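You operate a simulated robot arm through the tools that you are given. There is no shell and no other tool.

You run a simulated robot arm. Do the job below in one go: nothing can be reset, and whatever is moved stays where it is left.

TASK
Grease the bearing from the black mat as the card says.
Fine: the card gives the shots; nozzle aside again, bearing back on the mat.
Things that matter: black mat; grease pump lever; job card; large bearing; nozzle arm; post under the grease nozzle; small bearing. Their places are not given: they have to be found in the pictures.

It is judged by the outcome, as a careful person would: the job done as asked, and still so three seconds after it is handed in. It fails if anything else is knocked over, pushed out of place, dropped, spilled or broken.

THE ROBOT
A 7-joint arm with a fingered hand, fixed in place. Base frame: the origin is on the floor under the middle of its stand, x ahead of it, y to its left, z up. Units: mm, rad, N and s.
It reaches about 1333 mm from its shoulder. Its first joint turns from -1.204 to 3.002 rad. Payload 5 kg.
The tool frame sits at the grasp point between the pads (the TCP): z along the fingers, y along the line on which they close. The tips reach 32 mm beyond it. The gripper opens to 160 mm; its body begins 89 mm behind the TCP. The gripper is a hand of 3 fingers: y runs from the thumb to the fingers, the wrist lies at [0, 0, -252] in the tool frame.
Orientation is told as [roll, pitch, yaw] about the base's x, y, z axes, in that order, counted from this pose: with the fingers straight down and closing along the base's y, the tool's x points along the base's -x, its y along +y and its z along -z.

THE INTERFACE
- The arm moves only by the tool send_rows. Its argument "steps" is a list of rows, each a list of 6 numbers: the shift along the tool's x, y, z in cm, then the turn, a rotation vector about the tool's x, y, z in rad. In form: [[tx, ty, tz, rx, ry, rz], ...]. A call has 1 to 20 rows; each row shifts and turns the commanded pose from where the row before left it, along the tool's axes as they then stand. Each row takes 0.2 s and may step no farther than 50 mm and 0.15 rad from the row before; otherwise, the whole call is refused. A pose out of reach is approached as far as the arm can. The call stops where the force on the tool passes 90 N (or 10 N more than at its start, if that is more) or the arm is blocked; 0.2 s more then pass. In this call time passes only in rows, and 0.2 s behind the last. The reply holds the time, the measured pose of the TCP, the force on the tool along the base axes, the opening and the grip force, in the units named above and with some noise, with the torque about the TCP (base axes, N m) and any sound that the robot's microphone picked up.
- Cameras (640 x 400 px; columns grow to the right, rows downward): "scene" is fixed at [218.5, -650.1, 1480.8]; the picture's right is [0.59, -0.81, 0.00], its down [-0.46, -0.33, -0.82] and it looks along [0.67, 0.49, -0.57] (base axes); focal length 320 px, centre (320, 200). "wrist" rides on the gripper at [65, -4, -116] in the tool frame; the picture's right is [0.06, 1.00, 0.00], its down [-0.87, 0.05, -0.49] and it looks along [-0.49, 0.03, 0.87] (tool axes); focal length 261 px, centre (320, 200).
- camera(camera): a new picture of that camera. It takes no simulated time.
- raise_lower(by): slides the trunk up (or, below 0, down) by that many mm; the arm rides with it, the base frame stays. It gives what a move gives, with no picture.
- finger_targets(finger1, finger2, thumb_bend): sets how far each is bent, from 0 (flat) to 100 (curled in); at 30 the hand is open as for a grip, at 70 the pads meet at the TCP. One left out holds its place. A second passes; each finger stops where it meets its share of the squeeze, and holds until it gets a number again. It is the only way to open and close the hand. It gives what a move gives, with no picture; readings hold the bend of each and the force on the fingers (four entries, about 0 where the hand has none), thumb and palm.
- locate(camera, pixels): for up to 12 pixels [column, row] of the newest picture of that camera ("zoom" is the newest enlarged one), the place [x, y, z] in the base frame of the surface seen there, good to about 2 mm. It takes no simulated time.
- inspect(camera, box): a new picture of the part [left, top, right, bottom] of that camera's present view, enlarged. It takes no simulated time.
- finish_job(): hands the job in; it is judged then, once.

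Unless the task says otherwise, let go and move clear before handing in.

The tools are called after "Call:" as a command line: name --pt "numbers of a row" for each row, then --argument value for the rest, lists and objects as JSON in quotes. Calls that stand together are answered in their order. send_rows: Moves the arm, as the interface text tells. Its arguments: {"type":"object","properties":{"steps":{"type":"array","items":{"type":"array","items":{"type":"number"}}}},"required":["steps"]} The other tools are called the same way: raise_lower (by) moves the trunk up or down; finger_targets (finger1, finger2, thumb_bend) moves the fingers one by one; camera (camera) takes a picture; locate (camera, pixels) gives the place of the surface under pixels of a picture; inspect (camera, box) takes an enlarged picture of a part of a camera's view; finish_job () hands the job in.

At the start:

```text
clock: 0.0
ee_pos: [587.0, -370.4, 1248.7]
tcp_rot: [-0.001, -0.001, -0.002]
force: [-0.3, 0.1, -0.3]
ft_torque: [0.04, 0.05, 0.03]
gripper_width: 159.8
grip_force: 0.0
shape: jaw
bend: [30.0, 30.0, 30.0]
finger forces: [0.1, 0.0, 0.0, 0.0, 0.1, 0.1]
trunk travel left (down, up): [-750.0, 190.0]
```

scene: 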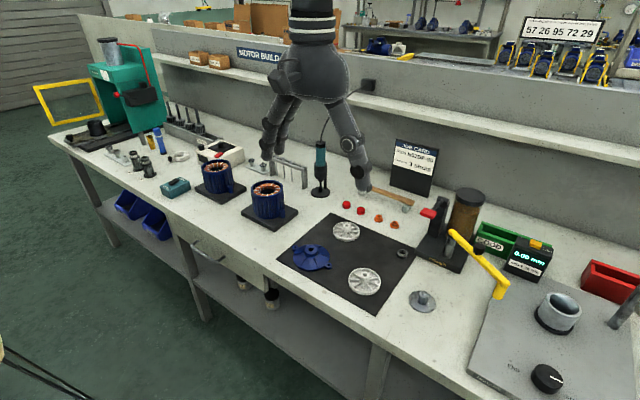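
wrist: 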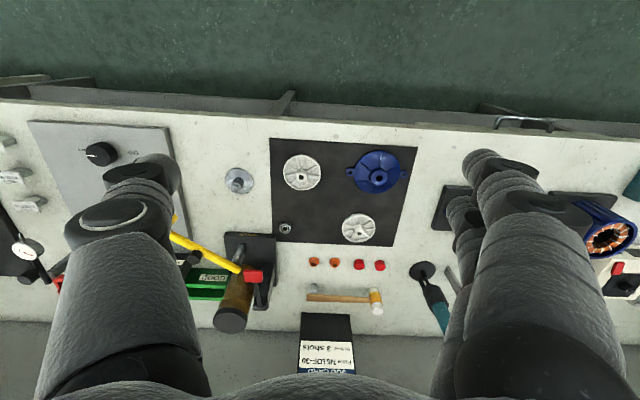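

The scene shows the black mat around (350,262), the job card at (413,165), the grease pump with a yellow arm and red lever around (455,225), and a post/disc near (422,300). I'll enlarge these to read details.

Call:
inspect --camera "scene" --box '[380, 130, 450, 200]'

Call:
inspect --camera "scene" --box '[270, 190, 430, 320]'

Call:
inspect --camera "scene" --box '[390, 170, 560, 320]'

Call:
inspect --camera "wrist" --box '[160, 130, 440, 380]'

```text
5.71 times, centred on (415, 165) of scene
```

zoom: 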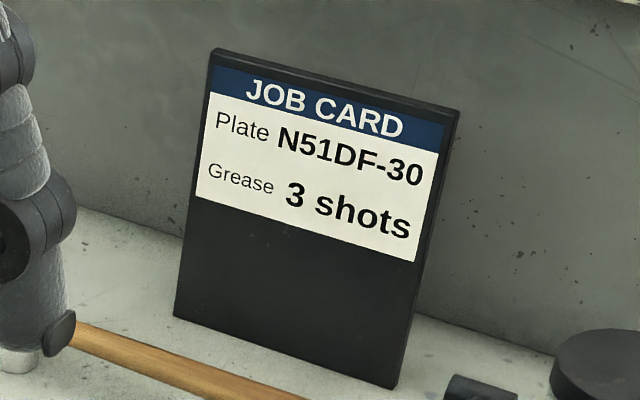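

```text
3.08 times, centred on (350, 255) of scene
```

zoom: 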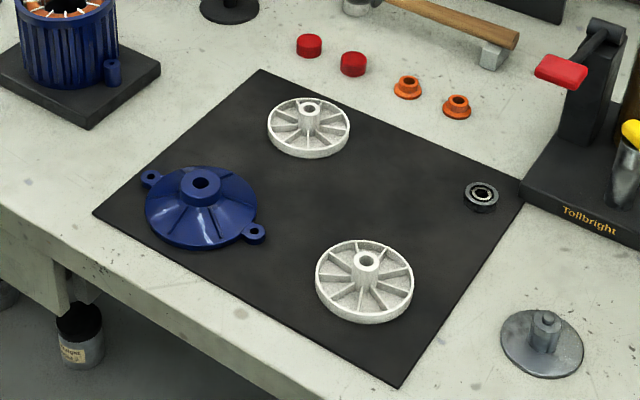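

```text
2.67 times, centred on (475, 245) of scene
```

zoom: 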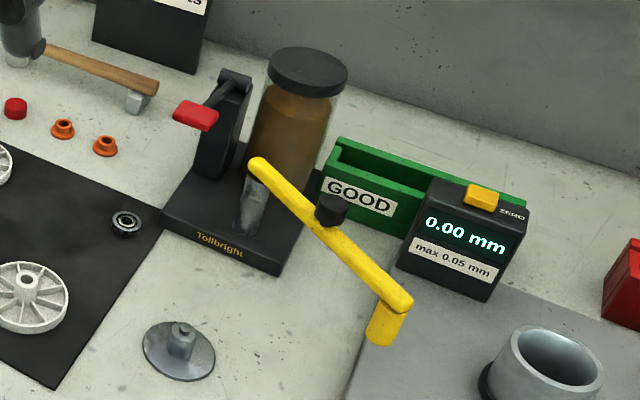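

```text
1.60 times, centred on (300, 255) of wrist
```

zoom: 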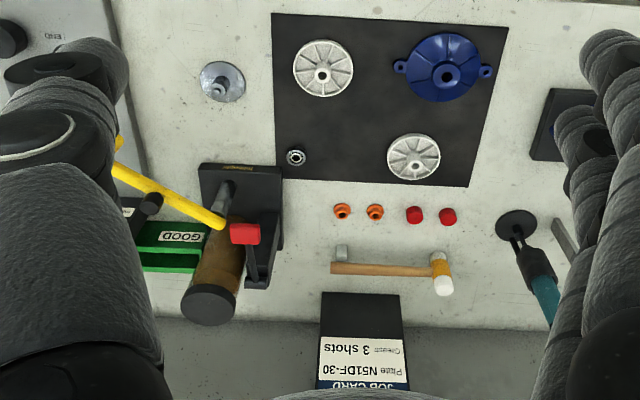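

The card reads "Grease 3 shots". One small black bearing sits on the mat near scene (402,253); I still need to find any other bearing, the nozzle details and the positions of everything. I'll zoom in further and locate key points.

Call:
inspect --camera "scene" --box '[385, 240, 425, 265]'

Call:
locate --camera "zoom" --pixels '[[320, 200], [270, 200], [370, 200], [320, 160], [320, 240]]'

Call:
inspect --camera "scene" --box '[400, 280, 448, 320]'

Call:
inspect --camera "scene" --box '[40, 80, 240, 205]'

Call:
inspect --camera "scene" --box '[460, 230, 640, 400]'

Call:
inspect --camera "scene" --box '[150, 110, 340, 230]'

```text
16.00 times, centred on (405, 252) of scene
```

zoom: 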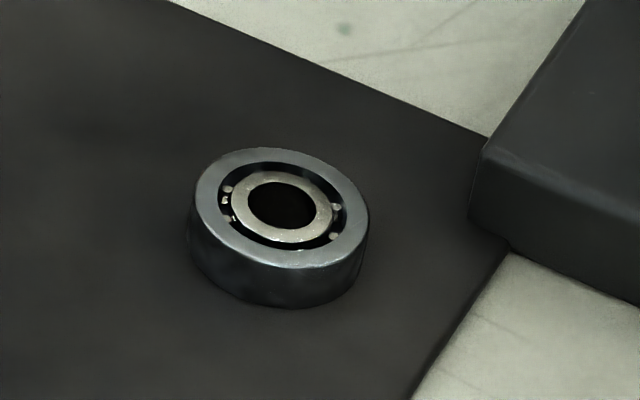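

```text
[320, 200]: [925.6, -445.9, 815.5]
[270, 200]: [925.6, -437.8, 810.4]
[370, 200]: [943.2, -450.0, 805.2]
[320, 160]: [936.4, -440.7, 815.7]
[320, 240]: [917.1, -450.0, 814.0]
```

```text
10.00 times, centred on (424, 300) of scene
```

zoom: 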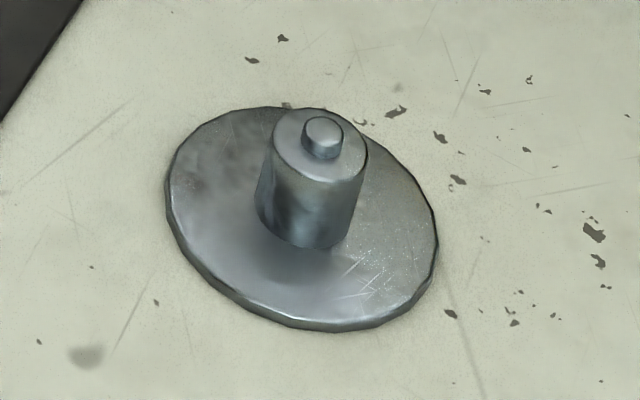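

```text
3.20 times, centred on (140, 142) of scene
```

zoom: 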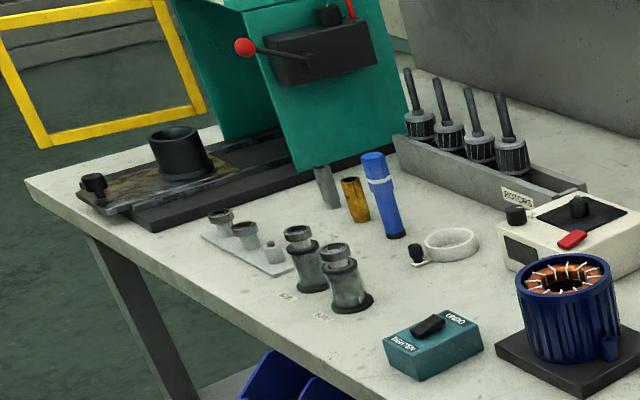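

```text
2.35 times, centred on (550, 315) of scene
```

zoom: 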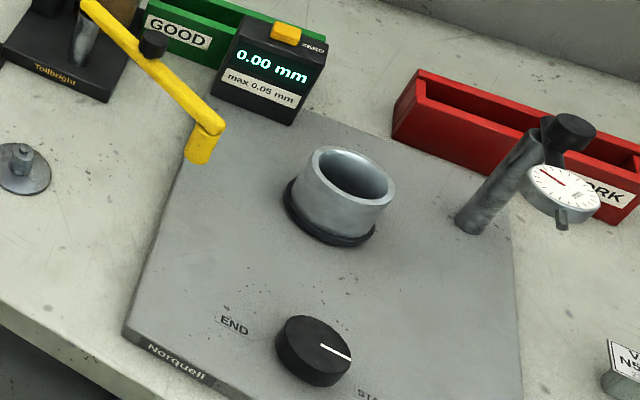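

```text
3.33 times, centred on (245, 170) of scene
```

zoom: 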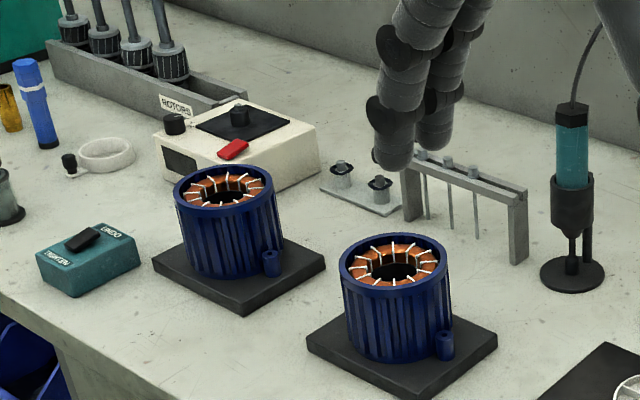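

The bearing on the mat is at about (926,-443), and the post is the flanged pin near scene (422,300). I'll measure bearing, post and nozzle geometry closely.

Call:
inspect --camera "scene" --box '[385, 240, 425, 265]'

Call:
locate --camera "zoom" --pixels '[[281, 206], [196, 200], [366, 215], [290, 148], [280, 266], [234, 205], [330, 210], [250, 180], [310, 232], [290, 290], [290, 330], [205, 265]]'

Call:
inspect --camera "scene" --box '[400, 280, 448, 310]'

Call:
locate --camera "zoom" --pixels '[[323, 180], [306, 190], [340, 190], [280, 210], [360, 215], [320, 240], [290, 175], [230, 320], [180, 260], [430, 300], [305, 370], [100, 350]]'

Call:
inspect --camera "scene" --box '[430, 180, 520, 305]'

Call:
locate --camera "zoom" --pixels '[[200, 180], [260, 230], [320, 200], [420, 330], [410, 345], [400, 310], [205, 175], [335, 210]]'

```text
16.00 times, centred on (405, 252) of scene
```

zoom: 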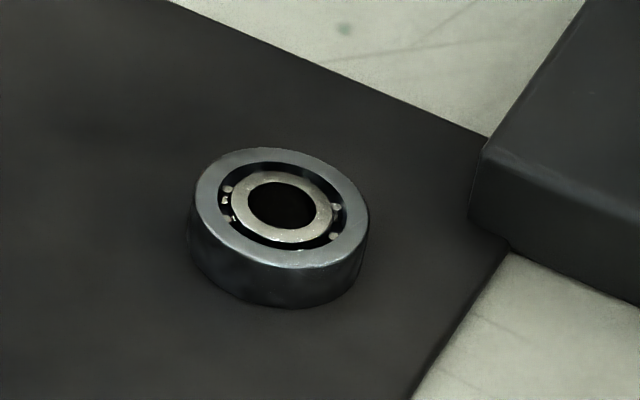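

```text
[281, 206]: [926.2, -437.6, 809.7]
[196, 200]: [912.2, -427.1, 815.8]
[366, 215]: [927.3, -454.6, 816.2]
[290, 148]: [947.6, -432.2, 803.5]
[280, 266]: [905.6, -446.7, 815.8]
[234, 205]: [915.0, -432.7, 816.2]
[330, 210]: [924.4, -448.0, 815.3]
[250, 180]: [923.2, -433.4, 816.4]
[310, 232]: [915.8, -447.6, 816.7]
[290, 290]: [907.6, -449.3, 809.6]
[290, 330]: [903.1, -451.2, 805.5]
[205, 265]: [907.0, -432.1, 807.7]
```

```text
13.33 times, centred on (424, 295) of scene
```

zoom: 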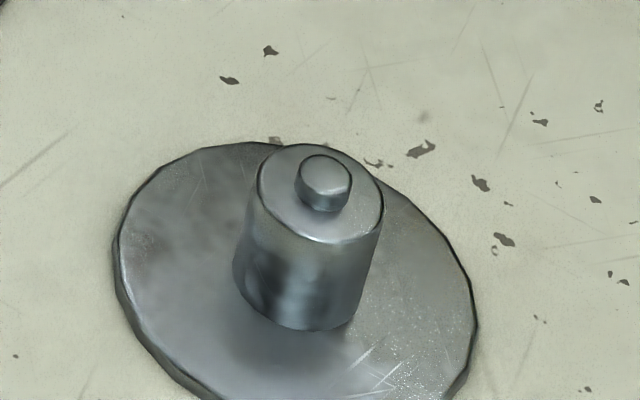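

```text
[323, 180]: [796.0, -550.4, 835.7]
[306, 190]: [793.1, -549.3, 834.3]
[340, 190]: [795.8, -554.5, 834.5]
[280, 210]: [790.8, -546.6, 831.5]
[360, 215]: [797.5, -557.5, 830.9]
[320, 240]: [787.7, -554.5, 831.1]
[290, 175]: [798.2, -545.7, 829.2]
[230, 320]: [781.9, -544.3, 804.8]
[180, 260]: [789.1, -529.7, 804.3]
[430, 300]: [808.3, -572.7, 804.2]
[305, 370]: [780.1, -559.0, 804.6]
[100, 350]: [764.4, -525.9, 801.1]
```

```text
3.20 times, centred on (475, 242) of scene
```

zoom: 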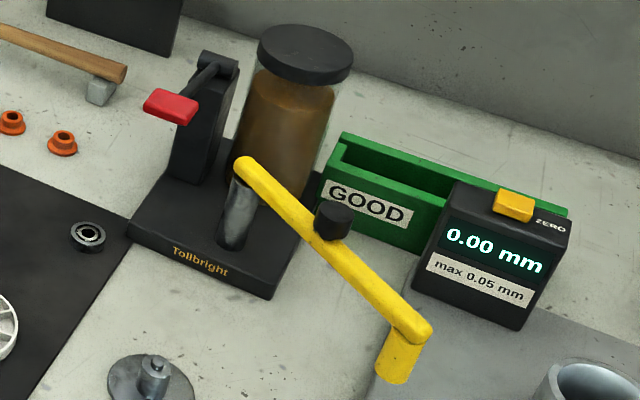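

```text
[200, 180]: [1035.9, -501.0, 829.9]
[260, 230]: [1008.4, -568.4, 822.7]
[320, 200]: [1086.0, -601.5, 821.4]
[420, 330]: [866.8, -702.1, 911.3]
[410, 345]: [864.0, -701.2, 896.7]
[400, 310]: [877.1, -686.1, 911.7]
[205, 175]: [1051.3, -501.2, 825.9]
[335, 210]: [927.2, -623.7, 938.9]
```

Bearing centre ≈ (920,-441), top z≈816, OD ≈ 32; post pin at ≈ (796,-551), shoulder z≈831. Now I'll measure the pump: nozzle arm, pivot and lever.

Call:
inspect --camera "scene" --box '[475, 260, 523, 305]'

Call:
locate --camera "zoom" --pixels '[[320, 150], [320, 200], [320, 250], [280, 250], [350, 250], [320, 290], [300, 320], [350, 200], [350, 150], [240, 100], [400, 200], [300, 280]]'

Call:
inspect --camera "scene" --box '[415, 185, 495, 270]'

Call:
locate --camera "zoom" --pixels '[[130, 125], [100, 125], [180, 130], [150, 110], [150, 155], [270, 220], [300, 240], [380, 300], [430, 320], [420, 290], [260, 310], [220, 100]]'

```text
8.89 times, centred on (499, 282) of scene
```

zoom: 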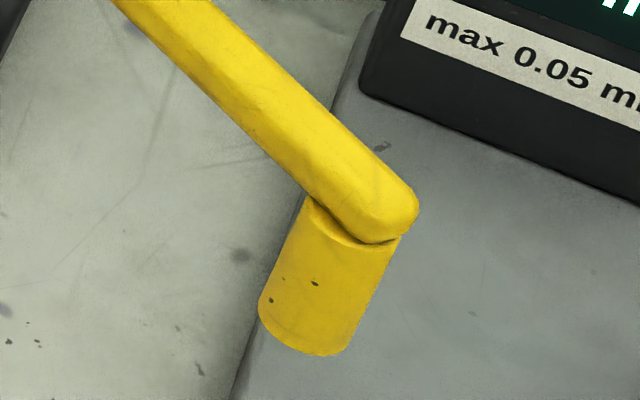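

```text
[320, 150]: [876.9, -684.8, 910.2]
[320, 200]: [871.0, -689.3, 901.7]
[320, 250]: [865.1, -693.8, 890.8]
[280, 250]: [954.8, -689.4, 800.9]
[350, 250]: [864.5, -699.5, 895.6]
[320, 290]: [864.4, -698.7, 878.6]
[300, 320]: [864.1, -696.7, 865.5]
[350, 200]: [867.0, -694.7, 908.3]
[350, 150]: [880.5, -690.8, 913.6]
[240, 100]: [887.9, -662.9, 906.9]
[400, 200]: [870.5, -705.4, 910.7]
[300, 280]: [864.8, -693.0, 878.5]
```

```text
4.71 times, centred on (455, 228) of scene
```

zoom: 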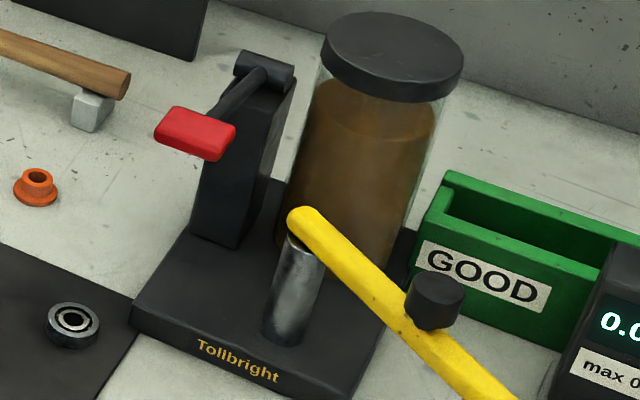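

```text
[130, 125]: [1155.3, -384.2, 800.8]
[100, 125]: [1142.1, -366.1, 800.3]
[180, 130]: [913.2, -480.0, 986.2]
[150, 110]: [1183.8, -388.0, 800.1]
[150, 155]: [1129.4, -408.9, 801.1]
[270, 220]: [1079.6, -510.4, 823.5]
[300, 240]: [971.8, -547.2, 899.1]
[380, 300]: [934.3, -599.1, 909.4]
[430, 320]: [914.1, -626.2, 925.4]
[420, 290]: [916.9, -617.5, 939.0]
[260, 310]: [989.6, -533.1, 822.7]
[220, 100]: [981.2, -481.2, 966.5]
```

The lever pad sits at (915,-482,986), close above the bearing's right side, so the hand must avoid it. I'll look at the hand itself and at more of the nozzle arm and lever geometry.

Call:
inspect --camera "scene" --box '[220, 0, 420, 210]'

Call:
locate --camera "zoom" --pixels '[[320, 60], [320, 110], [320, 150], [225, 280], [185, 270], [355, 260], [375, 330], [290, 150]]'

Call:
inspect --camera "scene" --box '[425, 190, 465, 240]'

Call:
locate --camera "zoom" --pixels '[[170, 150], [240, 190], [220, 160], [300, 70], [320, 30], [380, 60], [270, 120], [170, 180], [300, 250], [440, 370], [180, 130], [245, 165]]'

```text
1.90 times, centred on (320, 105) of scene
```

zoom: 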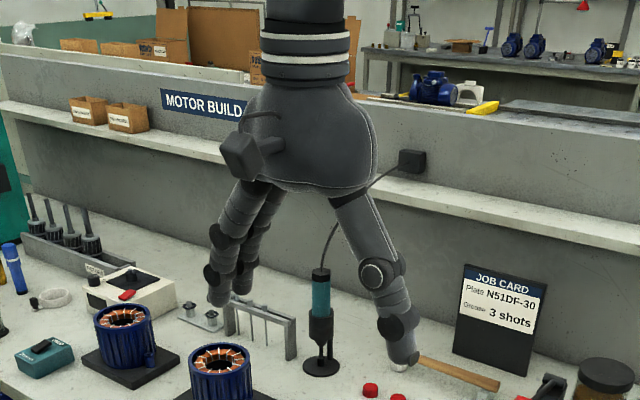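

```text
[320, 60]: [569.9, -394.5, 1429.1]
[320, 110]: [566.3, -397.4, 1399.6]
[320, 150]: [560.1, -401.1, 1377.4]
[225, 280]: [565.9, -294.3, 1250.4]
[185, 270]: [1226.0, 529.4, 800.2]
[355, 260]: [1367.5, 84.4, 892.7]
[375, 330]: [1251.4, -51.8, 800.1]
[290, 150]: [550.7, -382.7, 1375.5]
```

```text
8.00 times, centred on (445, 215) of scene
```

zoom: 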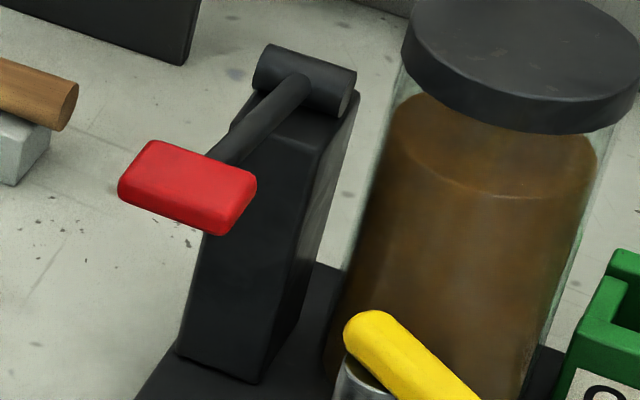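

```text
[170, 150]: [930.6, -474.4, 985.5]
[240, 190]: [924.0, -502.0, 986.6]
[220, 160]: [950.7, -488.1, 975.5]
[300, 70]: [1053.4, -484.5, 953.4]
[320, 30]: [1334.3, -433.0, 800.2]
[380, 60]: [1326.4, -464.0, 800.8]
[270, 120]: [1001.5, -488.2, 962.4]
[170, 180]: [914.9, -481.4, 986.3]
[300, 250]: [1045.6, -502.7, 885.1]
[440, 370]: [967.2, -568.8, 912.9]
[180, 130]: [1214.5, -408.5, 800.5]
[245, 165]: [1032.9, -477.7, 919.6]
```

The lever pad is at about (920,-488,986) with its hinge near (1040,-485,960). I'll first learn the hand's real geometry by viewing the fingers in free space at a few bends.

Call:
inspect --camera "wrist" --box '[0, 100, 640, 400]'

Call:
locate --camera "wrist" --pixels '[[150, 165], [120, 170], [110, 215], [490, 160], [515, 165], [530, 205], [470, 205], [460, 225], [450, 290], [160, 190]]'

Call:
finger_targets --finger1 60 --finger2 60 --thumb_bend 60

Call:
camera --camera "wrist"

Call:
inspect --camera "scene" --box '[240, 0, 400, 200]'

```text
1.00 times, centred on (320, 250) of wrist (not enlarged: the box is as wide or as high as the picture)
```

zoom: 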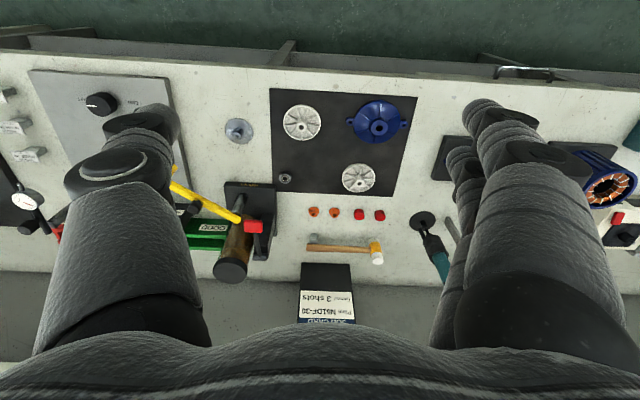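

```text
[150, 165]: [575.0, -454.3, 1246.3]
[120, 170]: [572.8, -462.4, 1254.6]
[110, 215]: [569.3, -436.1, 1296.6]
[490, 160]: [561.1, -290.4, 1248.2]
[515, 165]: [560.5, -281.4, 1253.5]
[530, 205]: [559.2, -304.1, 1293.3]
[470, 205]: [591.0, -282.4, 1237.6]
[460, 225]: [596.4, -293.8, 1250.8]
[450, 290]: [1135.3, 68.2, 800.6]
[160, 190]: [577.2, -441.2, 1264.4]
```

```text
clock: 1.0
ee_pos: [587.5, -370.1, 1249.3]
tcp_rot: [0.0, 0.001, -0.002]
force: [-0.7, -0.4, 0.8]
ft_torque: [0.0, -0.01, 0.0]
gripper_width: 48.1
grip_force: 0.1
shape: fingers
bend: [60.0, 60.0, 60.0]
finger forces: [0.1, 0.0, 0.0, 0.0, 0.0, 0.0]
trunk travel left (down, up): [-750.0, 190.0]
```

```text
taken
```

wrist: 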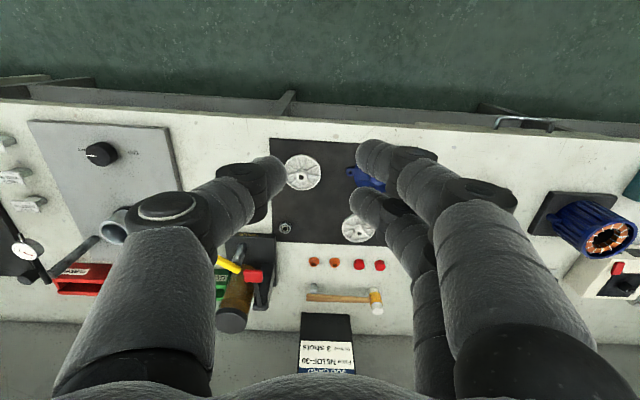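

```text
2.00 times, centred on (320, 100) of scene
```

zoom: 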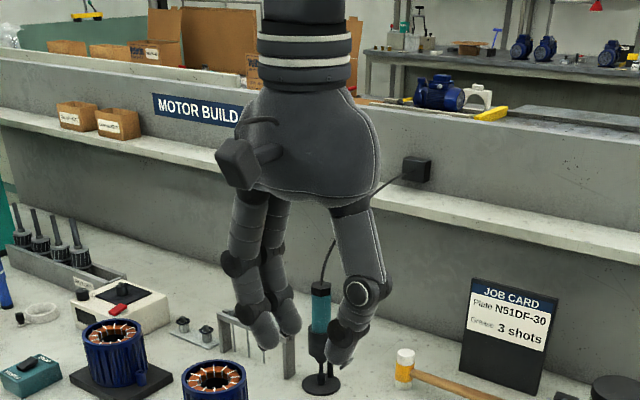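

The hand has two fingers on +y (about ±17 mm apart in tool x) and a central thumb. I'll measure fingertip positions at this bend in the scene view.

Call:
inspect --camera "scene" --box '[340, 130, 440, 200]'

Call:
inspect --camera "scene" --box '[340, 100, 380, 125]'

Call:
inspect --camera "scene" --box '[270, 90, 350, 190]'

Call:
locate --camera "zoom" --pixels '[[230, 325], [250, 300], [275, 290], [285, 280], [300, 260], [360, 340], [370, 310], [365, 355], [225, 260], [350, 240]]'

Call:
locate --camera "wrist" --pixels '[[278, 172], [265, 175], [272, 185], [366, 155], [375, 170], [356, 205], [368, 215], [240, 200], [400, 170]]'

```text
5.71 times, centred on (390, 165) of scene
```

zoom: 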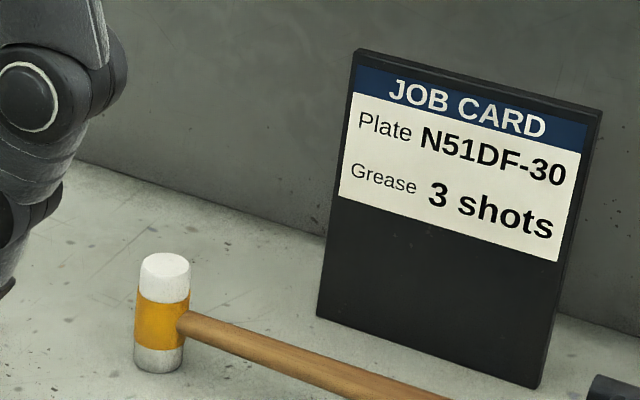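

```text
16.00 times, centred on (360, 112) of scene
```

zoom: 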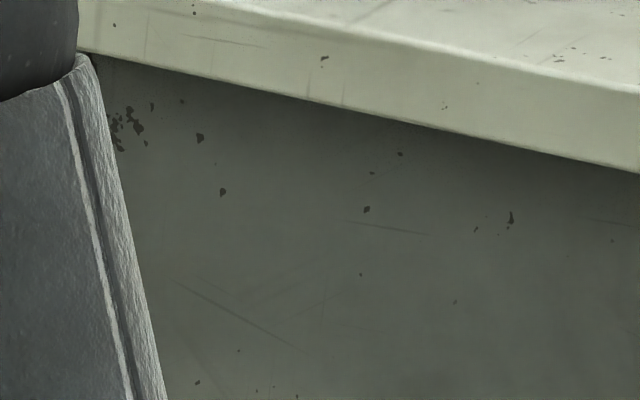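

```text
4.00 times, centred on (310, 140) of scene
```

zoom: 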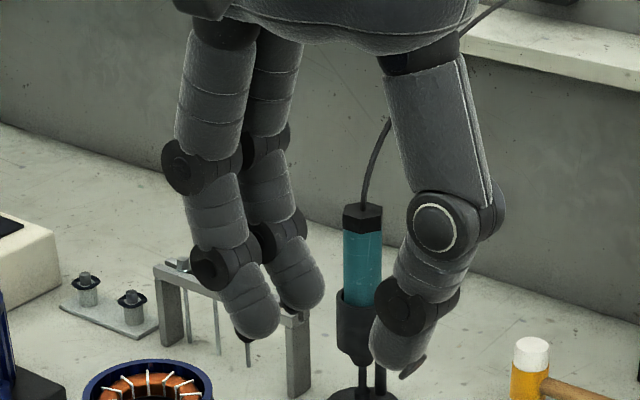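

```text
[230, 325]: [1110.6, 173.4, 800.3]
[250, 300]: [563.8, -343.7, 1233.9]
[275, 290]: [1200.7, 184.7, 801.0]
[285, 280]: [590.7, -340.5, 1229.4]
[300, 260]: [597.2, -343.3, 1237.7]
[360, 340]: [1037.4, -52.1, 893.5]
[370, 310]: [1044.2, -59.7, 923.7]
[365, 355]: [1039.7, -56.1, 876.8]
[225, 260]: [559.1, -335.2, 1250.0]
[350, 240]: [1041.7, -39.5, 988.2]
```

```text
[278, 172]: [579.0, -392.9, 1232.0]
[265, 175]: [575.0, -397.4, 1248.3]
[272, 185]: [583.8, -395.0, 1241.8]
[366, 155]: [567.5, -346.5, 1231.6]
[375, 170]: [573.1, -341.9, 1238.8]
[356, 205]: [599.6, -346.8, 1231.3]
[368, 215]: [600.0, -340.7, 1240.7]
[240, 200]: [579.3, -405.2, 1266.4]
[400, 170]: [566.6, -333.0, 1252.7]
```

At bend 60 the tips are about 48 mm apart with the distal links leaning inward. I'll test fingers curled with thumb out, since a hooked thumb could draw the bearing out from beside the lever into open mat space.

Call:
finger_targets --finger1 100 --finger2 100 --thumb_bend 40

Call:
camera --camera "wrist"

Call:
inspect --camera "scene" --box '[270, 60, 390, 200]'

Call:
locate --camera "zoom" --pixels '[[400, 350], [420, 360], [430, 340], [410, 330], [250, 200], [270, 250], [300, 260], [300, 220]]'

```text
clock: 2.0
ee_pos: [586.6, -369.5, 1250.1]
tcp_rot: [-0.001, 0.0, -0.002]
force: [0.5, 0.1, 0.5]
ft_torque: [-0.01, -0.03, 0.01]
gripper_width: 65.3
grip_force: 0.0
shape: fingers
bend: [100.0, 100.0, 40.0]
finger forces: [0.0, 0.1, 0.0, 0.0, 0.0, 0.1]
trunk travel left (down, up): [-750.0, 190.0]
```

```text
taken
```

wrist: 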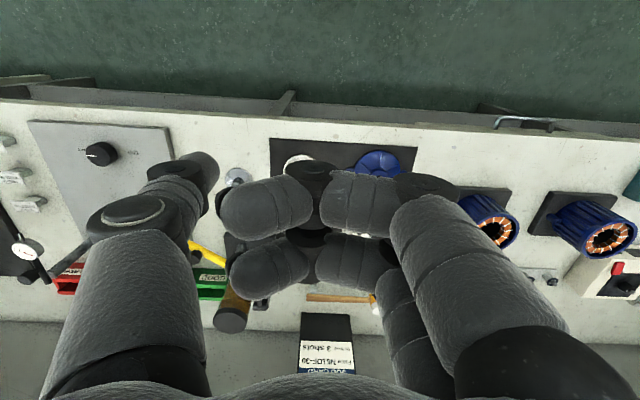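

```text
2.86 times, centred on (330, 130) of scene
```

zoom: 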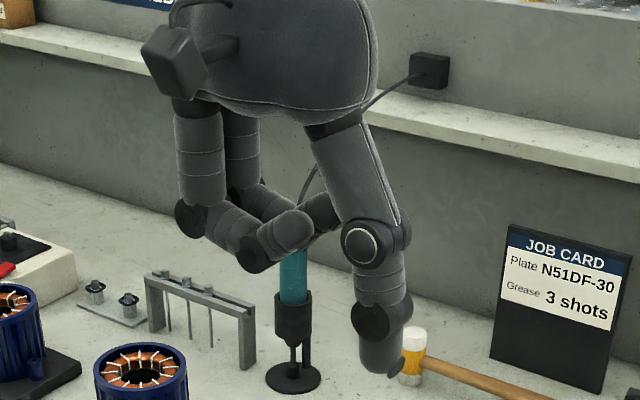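

```text
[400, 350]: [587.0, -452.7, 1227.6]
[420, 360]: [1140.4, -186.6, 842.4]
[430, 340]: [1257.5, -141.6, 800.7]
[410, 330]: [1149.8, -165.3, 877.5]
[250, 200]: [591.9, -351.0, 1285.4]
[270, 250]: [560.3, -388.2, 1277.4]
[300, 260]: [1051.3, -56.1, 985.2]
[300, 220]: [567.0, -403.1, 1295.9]
```

With fingers curled and the thumb at 40, the thumb's last link is vertical and is the lowest part. I'll measure its tip precisely, and the pump base corner near the bearing.

Call:
inspect --camera "scene" --box '[380, 150, 430, 200]'

Call:
inspect --camera "scene" --box '[386, 158, 434, 188]'

Call:
inspect --camera "scene" --box '[438, 165, 486, 195]'

Call:
inspect --camera "scene" --box '[432, 155, 480, 195]'

Call:
inspect --camera "scene" --box '[330, 140, 380, 195]'

Call:
locate --camera "zoom" --pixels '[[280, 360], [320, 340], [240, 340], [260, 300], [320, 300], [300, 370], [270, 380], [250, 200], [350, 330]]'

Call:
inspect --camera "scene" --box '[390, 230, 450, 275]'

Call:
locate --camera "zoom" --pixels '[[290, 155], [300, 180], [280, 190], [320, 165], [400, 210], [350, 120], [400, 60], [520, 240], [310, 230], [250, 130], [200, 100], [250, 330]]'

```text
8.00 times, centred on (405, 175) of scene
```

zoom: 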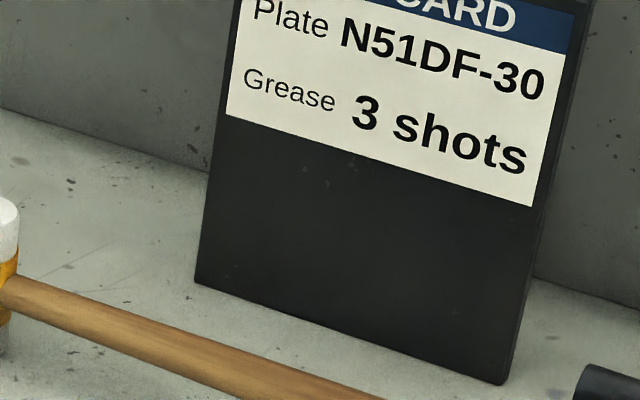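

```text
13.33 times, centred on (410, 173) of scene
```

zoom: 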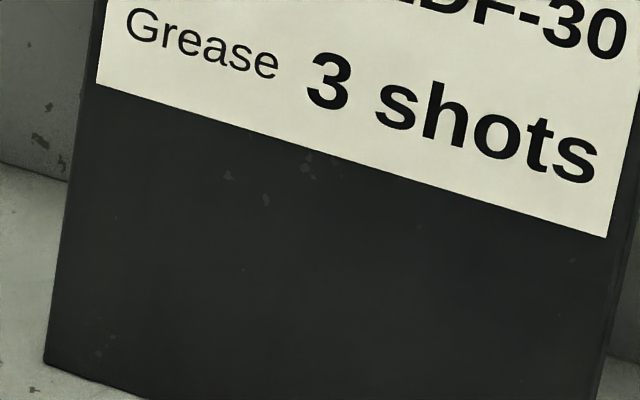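

```text
13.33 times, centred on (462, 180) of scene
```

zoom: 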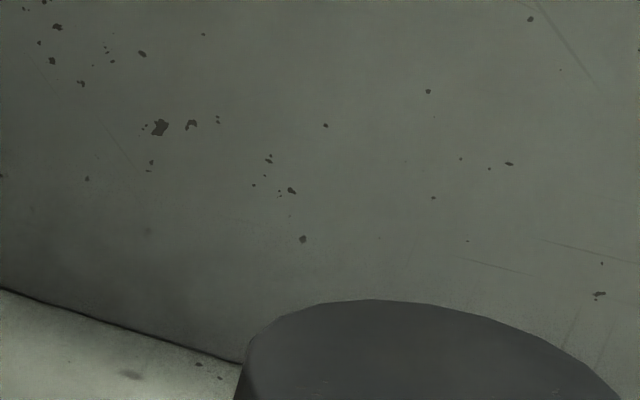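

```text
10.00 times, centred on (456, 175) of scene
```

zoom: 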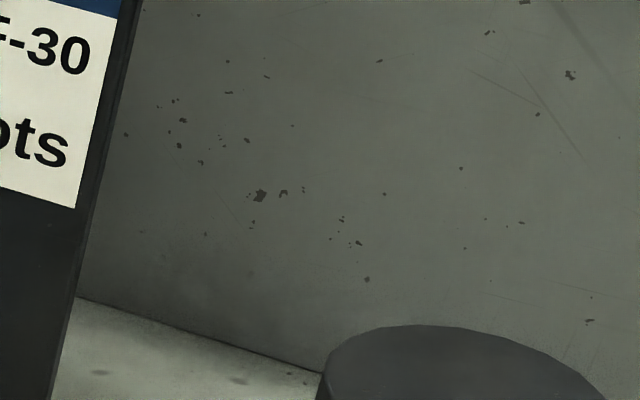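

```text
7.27 times, centred on (355, 168) of scene
```

zoom: 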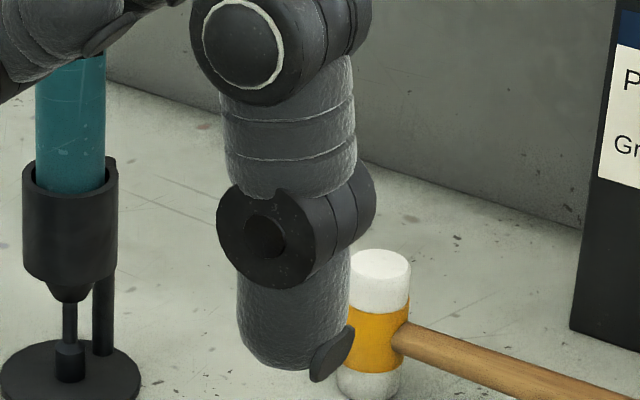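

```text
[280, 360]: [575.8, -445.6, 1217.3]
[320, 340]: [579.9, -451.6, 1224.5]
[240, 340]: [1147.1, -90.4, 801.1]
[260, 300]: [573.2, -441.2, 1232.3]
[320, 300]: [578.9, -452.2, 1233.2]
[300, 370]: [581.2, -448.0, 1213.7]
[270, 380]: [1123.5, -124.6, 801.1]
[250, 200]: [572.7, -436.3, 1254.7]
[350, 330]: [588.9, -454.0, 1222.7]
```

```text
8.89 times, centred on (420, 252) of scene
```

zoom: 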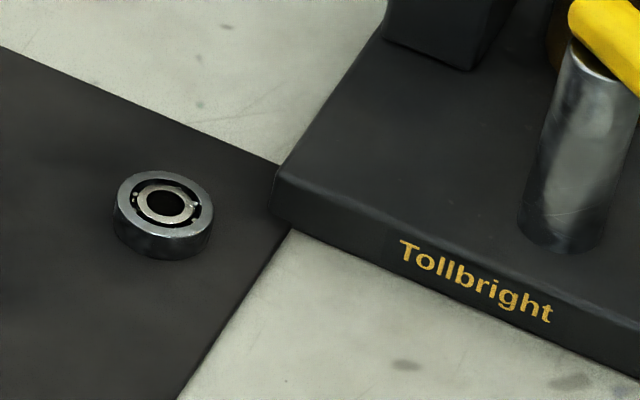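

```text
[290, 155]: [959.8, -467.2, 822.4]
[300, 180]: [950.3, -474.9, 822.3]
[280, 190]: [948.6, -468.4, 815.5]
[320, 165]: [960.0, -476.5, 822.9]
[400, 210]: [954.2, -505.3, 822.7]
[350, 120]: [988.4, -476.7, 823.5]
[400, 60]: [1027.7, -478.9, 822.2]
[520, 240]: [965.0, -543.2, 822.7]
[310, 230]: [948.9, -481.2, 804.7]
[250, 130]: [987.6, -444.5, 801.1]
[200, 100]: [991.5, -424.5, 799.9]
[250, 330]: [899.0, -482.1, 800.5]
```

The pump base front-left corner is at about (947,-465) with top z≈823, so there is room for the thumb tip beside the bearing below the lever pad. I'll open the thumb to 30 and measure its tip.

Call:
finger_targets --finger1 100 --finger2 100 --thumb_bend 32

Call:
inspect --camera "scene" --box '[340, 140, 390, 195]'

Call:
locate --camera "zoom" --pixels '[[320, 360], [300, 340], [330, 330], [340, 370], [300, 300], [340, 300], [300, 200], [360, 340], [310, 375], [320, 385]]'

Call:
inspect --camera "scene" --box '[270, 0, 390, 130]'

Call:
locate --camera "zoom" --pixels '[[400, 300], [390, 340], [380, 250], [360, 200], [300, 300], [240, 280], [170, 270], [390, 360]]'

```text
clock: 3.0
ee_pos: [585.9, -370.1, 1248.8]
tcp_rot: [0.0, -0.001, -0.001]
force: [-0.4, -0.2, -0.3]
ft_torque: [0.0, -0.04, 0.0]
gripper_width: 72.6
grip_force: 0.1
shape: fingers
bend: [100.0, 100.0, 32.0]
finger forces: [0.0, 0.0, 0.0, 0.0, 0.1, 0.0]
trunk travel left (down, up): [-750.0, 190.0]
```

```text
7.27 times, centred on (365, 168) of scene
```

zoom: 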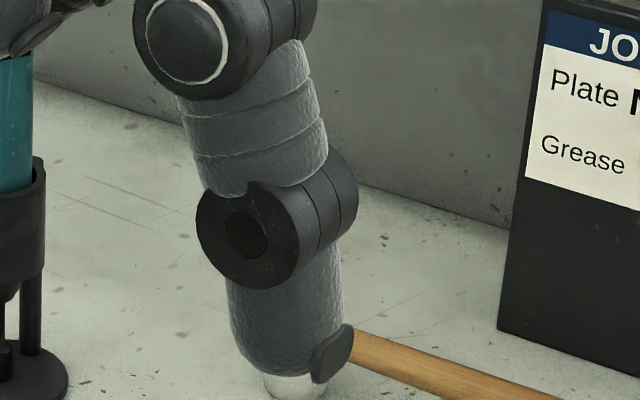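

```text
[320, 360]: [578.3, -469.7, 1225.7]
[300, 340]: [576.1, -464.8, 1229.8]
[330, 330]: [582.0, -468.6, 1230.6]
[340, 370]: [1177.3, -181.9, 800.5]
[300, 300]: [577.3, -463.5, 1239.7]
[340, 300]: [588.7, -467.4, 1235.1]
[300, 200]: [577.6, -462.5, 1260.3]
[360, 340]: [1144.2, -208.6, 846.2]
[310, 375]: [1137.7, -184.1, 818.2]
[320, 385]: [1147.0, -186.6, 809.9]
```

```text
3.08 times, centred on (330, 65) of scene
```

zoom: 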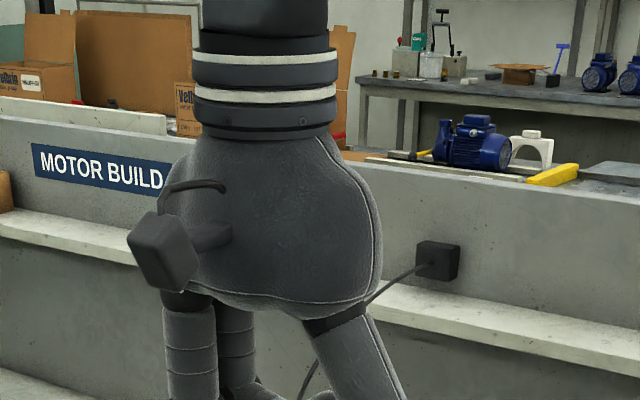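

```text
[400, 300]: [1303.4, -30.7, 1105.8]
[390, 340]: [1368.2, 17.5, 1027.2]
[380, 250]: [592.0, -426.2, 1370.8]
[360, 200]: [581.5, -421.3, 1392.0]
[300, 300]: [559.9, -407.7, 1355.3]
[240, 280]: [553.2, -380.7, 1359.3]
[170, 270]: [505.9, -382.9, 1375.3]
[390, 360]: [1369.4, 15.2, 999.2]
```

Thumb at 32 has its inner face about 73 mm from the axis and its tip about 30 mm below TCP, so the palm clears the lever pad by ~20 mm. I'll move over the mat at (918,-330,1000) first and check.

Call:
send_rows --pt "-3.32 0.4 2.49 0 0 0" --pt "-3.32 0.4 2.49 0 0 0" --pt "-3.32 0.4 2.49 0 0 0" --pt "-3.32 0.4 2.49 0 0 0" --pt "-3.32 0.4 2.49 0 0 0" --pt "-3.32 0.4 2.49 0 0 0" --pt "-3.32 0.4 2.49 0 0 0" --pt "-3.32 0.4 2.49 0 0 0" --pt "-3.32 0.4 2.49 0 0 0" --pt "-3.32 0.4 2.49 0 0 0"

Call:
camera --camera "scene"

Call:
camera --camera "wrist"

```text
clock: 5.2
ee_pos: [885.2, -344.2, 1020.4]
tcp_rot: [0.001, -0.006, -0.001]
force: [0.3, -0.3, -0.7]
ft_torque: [0.04, -0.03, -0.02]
gripper_width: 72.6
grip_force: 0.0
shape: fingers
bend: [100.0, 100.0, 32.0]
finger forces: [0.0, 0.1, 0.0, 0.1, 0.0, 0.0]
out of reach, approached as far as the arm can: row 10
trunk travel left (down, up): [-750.0, 190.0]
```

```text
taken
```

scene: 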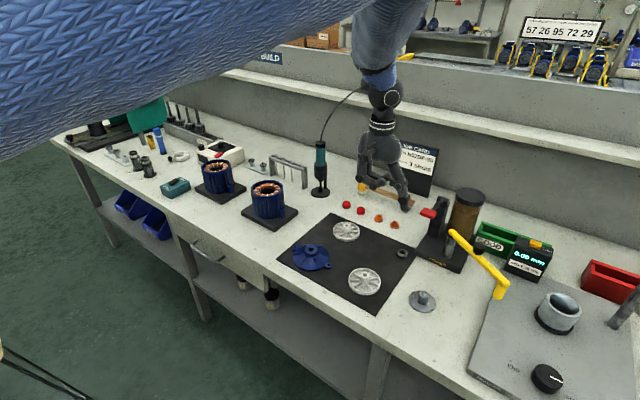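

```text
taken
```

wrist: 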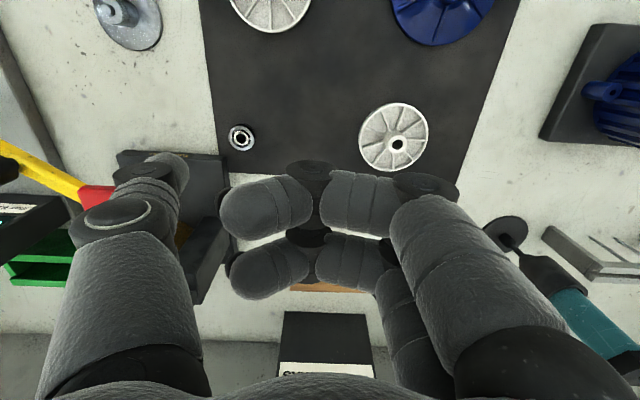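

Row 10 was out of reach: the shoulder is too high. I'll raise and retract the hand, then lower the trunk so the arm can work over the bench.

Call:
send_rows --pt "1.2 0 -4.5 0 0 0" --pt "1.2 0 -4.5 0 0 0" --pt "1.2 0 -4.5 0 0 0" --pt "1.2 0 -4.5 0 0 0" --pt "1.2 0 -4.5 0 0 0" --pt "1.2 0 -4.5 0 0 0" --pt "1.2 0 -4.5 0 0 0" --pt "1.2 0 -4.5 0 0 0" --pt "1.2 0 -4.5 0 0 0"

Call:
raise_lower --by -350

Call:
camera --camera "scene"

```text
clock: 7.2
ee_pos: [768.6, -345.4, 1420.8]
tcp_rot: [0.003, -0.006, -0.001]
force: [-1.0, 0.0, 0.4]
ft_torque: [-0.01, -0.05, 0.01]
gripper_width: 72.4
grip_force: 0.0
shape: fingers
bend: [100.0, 100.0, 32.0]
finger forces: [0.1, 0.1, 0.1, 0.0, 0.0, 0.0]
out of reach, approached as far as the arm can: row 9
trunk travel left (down, up): [-750.0, 190.0]
```

```text
clock: 10.6
ee_pos: [772.1, -346.4, 1069.5]
tcp_rot: [0.004, -0.004, -0.001]
force: [0.3, -0.7, 0.4]
ft_torque: [0.0, 0.0, 0.0]
gripper_width: 72.5
grip_force: 0.1
shape: fingers
bend: [100.0, 100.0, 32.0]
finger forces: [0.0, 0.0, 0.0, 0.0, 0.0, 0.1]
trunk travel left (down, up): [-400.0, 540.0]
```

```text
taken
```

scene: 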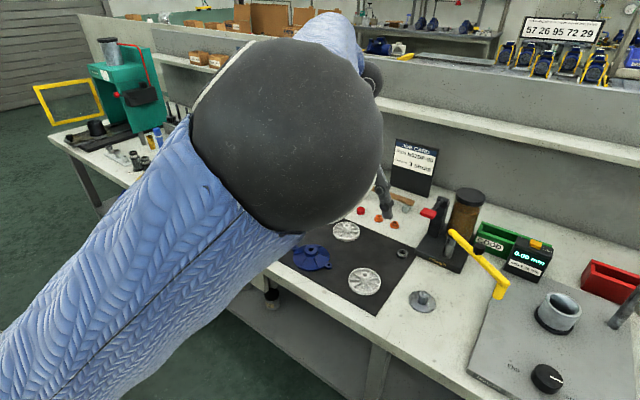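

The elbow now swings toward the scene camera and blocks part of the view. I'll locate the elbow and check where it is before going further.

Call:
locate --camera "scene" --pixels '[[300, 140], [200, 130], [370, 130], [290, 60], [280, 220], [100, 250], [330, 25], [383, 190], [375, 80], [200, 320]]'

Call:
camera --camera "wrist"

```text
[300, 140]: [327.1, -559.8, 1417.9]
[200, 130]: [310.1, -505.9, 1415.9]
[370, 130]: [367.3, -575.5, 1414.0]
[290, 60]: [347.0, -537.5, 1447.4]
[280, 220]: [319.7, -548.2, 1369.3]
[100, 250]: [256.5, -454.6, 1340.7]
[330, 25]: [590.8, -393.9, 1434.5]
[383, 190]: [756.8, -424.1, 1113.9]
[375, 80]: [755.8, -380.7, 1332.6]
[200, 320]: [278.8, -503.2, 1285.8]
```

```text
taken
```

wrist: 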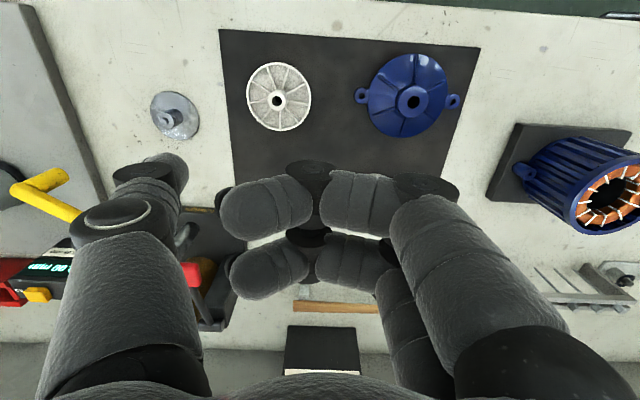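

The elbow is high at about (350,-530,1400), well clear of the bench. I'll try the approach to (918,-330,1000) from here.

Call:
send_rows --pt "-3.65 0.4 1.75 0 0 0" --pt "-3.65 0.4 1.75 0 0 0" --pt "-3.65 0.4 1.75 0 0 0" --pt "-3.65 0.4 1.75 0 0 0"

Call:
camera --camera "scene"

```text
clock: 11.6
ee_pos: [870.2, -352.0, 961.4]
tcp_rot: [0.01, -0.013, -0.003]
force: [0.6, 0.6, -0.4]
ft_torque: [-0.02, 0.03, 0.04]
gripper_width: 72.6
grip_force: 0.0
shape: fingers
bend: [100.0, 100.0, 32.0]
finger forces: [0.0, 0.1, 0.1, 0.0, 0.0, 0.0]
out of reach, approached as far as the arm can: row 1, 2, 3, 4
trunk travel left (down, up): [-400.0, 540.0]
```

```text
taken
```

scene: 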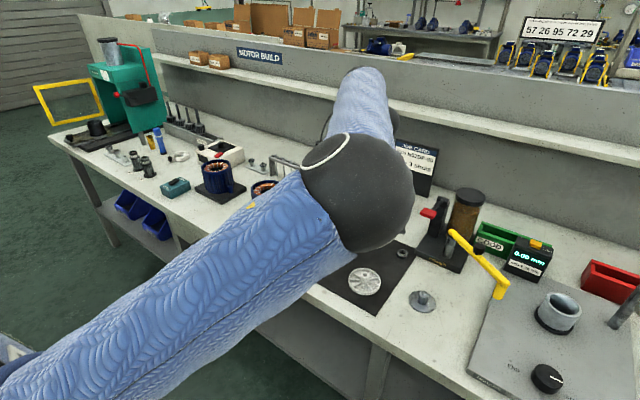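

The arm ran out of reach at (870,-352,961). I'll locate points along the upper arm and forearm to work out where the shoulder is and how best to set the trunk.

Call:
locate --camera "scene" --pixels '[[20, 385], [60, 320], [100, 370], [200, 270], [250, 280], [300, 215], [360, 200], [370, 130], [365, 90], [350, 72], [10, 350], [420, 110]]'

Call:
raise_lower --by 60

Call:
send_rows --pt "-1.0 0 0 0 0 0" --pt "-1.0 0 0 0 0 0"

```text
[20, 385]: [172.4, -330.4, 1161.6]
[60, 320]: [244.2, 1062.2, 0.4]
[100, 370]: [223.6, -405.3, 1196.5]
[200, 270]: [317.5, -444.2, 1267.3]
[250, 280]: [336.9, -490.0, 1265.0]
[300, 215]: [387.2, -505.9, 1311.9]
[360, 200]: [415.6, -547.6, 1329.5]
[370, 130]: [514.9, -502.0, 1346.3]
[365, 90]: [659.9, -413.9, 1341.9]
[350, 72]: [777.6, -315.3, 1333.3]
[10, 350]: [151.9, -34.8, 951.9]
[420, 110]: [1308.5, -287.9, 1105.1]
```

```text
clock: 12.6
ee_pos: [868.5, -350.5, 1021.1]
tcp_rot: [0.011, -0.015, -0.002]
force: [0.0, -0.8, -0.1]
ft_torque: [-0.03, -0.01, 0.01]
gripper_width: 72.4
grip_force: 0.0
shape: fingers
bend: [100.0, 100.0, 32.0]
finger forces: [0.1, 0.0, 0.0, 0.0, 0.0, 0.0]
trunk travel left (down, up): [-460.0, 480.0]
```

```text
clock: 13.2
ee_pos: [878.2, -354.6, 1015.9]
tcp_rot: [0.016, -0.021, -0.001]
force: [0.2, 0.1, -0.3]
ft_torque: [0.01, -0.01, 0.0]
gripper_width: 72.5
grip_force: 0.0
shape: fingers
bend: [100.0, 100.0, 32.0]
finger forces: [0.1, 0.0, 0.1, 0.0, 0.0, 0.0]
out of reach, approached as far as the arm can: row 1, 2
trunk travel left (down, up): [-460.0, 480.0]
```

The limit looks like a plain reach sphere, so leaning the wrist back toward the robot should gain reach. I'll test a 0.2 rad lean here (well above everything) and then advance.

Call:
send_rows --pt "0 0 0 0 -0.1 0" --pt "0 0 0 0 -0.1 0" --pt "-1.0 0 0 0 0 0" --pt "-1.0 0 0 0 0 0"

Call:
camera --camera "scene"

```text
clock: 14.2
ee_pos: [896.0, -356.9, 1020.1]
tcp_rot: [0.01, -0.216, -0.003]
force: [-0.1, -0.5, 0.6]
ft_torque: [-0.03, 0.02, 0.01]
gripper_width: 72.4
grip_force: 0.0
shape: fingers
bend: [100.0, 100.0, 32.0]
finger forces: [0.1, 0.0, 0.0, 0.0, 0.0, 0.0]
trunk travel left (down, up): [-460.0, 480.0]
```

```text
taken
```

scene: 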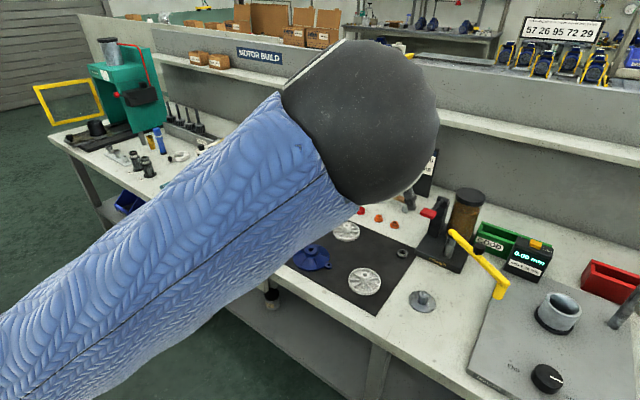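

The lean works: TCP at (896,-357,1020) with no reach warning. I'll descend on the open side of the bearing to (912,-330,885), keeping the thumb tip above the bearing.

Call:
send_rows --pt "0.443 0.9 4.51 0 0 0" --pt "0.443 0.9 4.51 0 0 0" --pt "0.443 0.9 4.51 0 0 0"

Call:
camera --camera "scene"

Call:
camera --camera "wrist"

```text
clock: 15.0
ee_pos: [913.9, -329.7, 883.7]
tcp_rot: [0.011, -0.216, -0.005]
force: [0.5, 0.8, 0.3]
ft_torque: [0.07, 0.06, 0.02]
gripper_width: 72.6
grip_force: 0.0
shape: fingers
bend: [100.0, 100.0, 32.0]
finger forces: [0.0, 0.0, 0.0, 0.0, 0.0, 0.0]
trunk travel left (down, up): [-460.0, 480.0]
```

```text
taken
```

scene: 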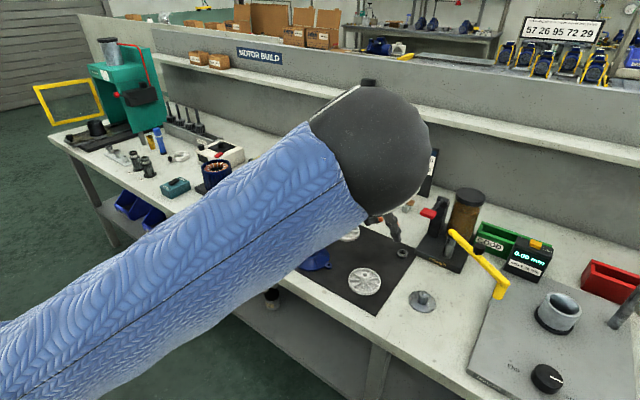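

```text
taken
```

wrist: 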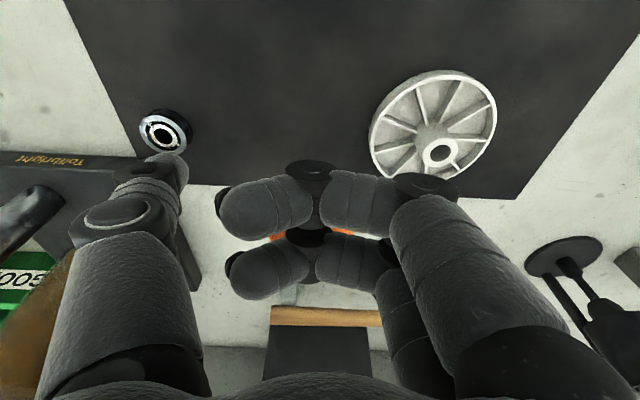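

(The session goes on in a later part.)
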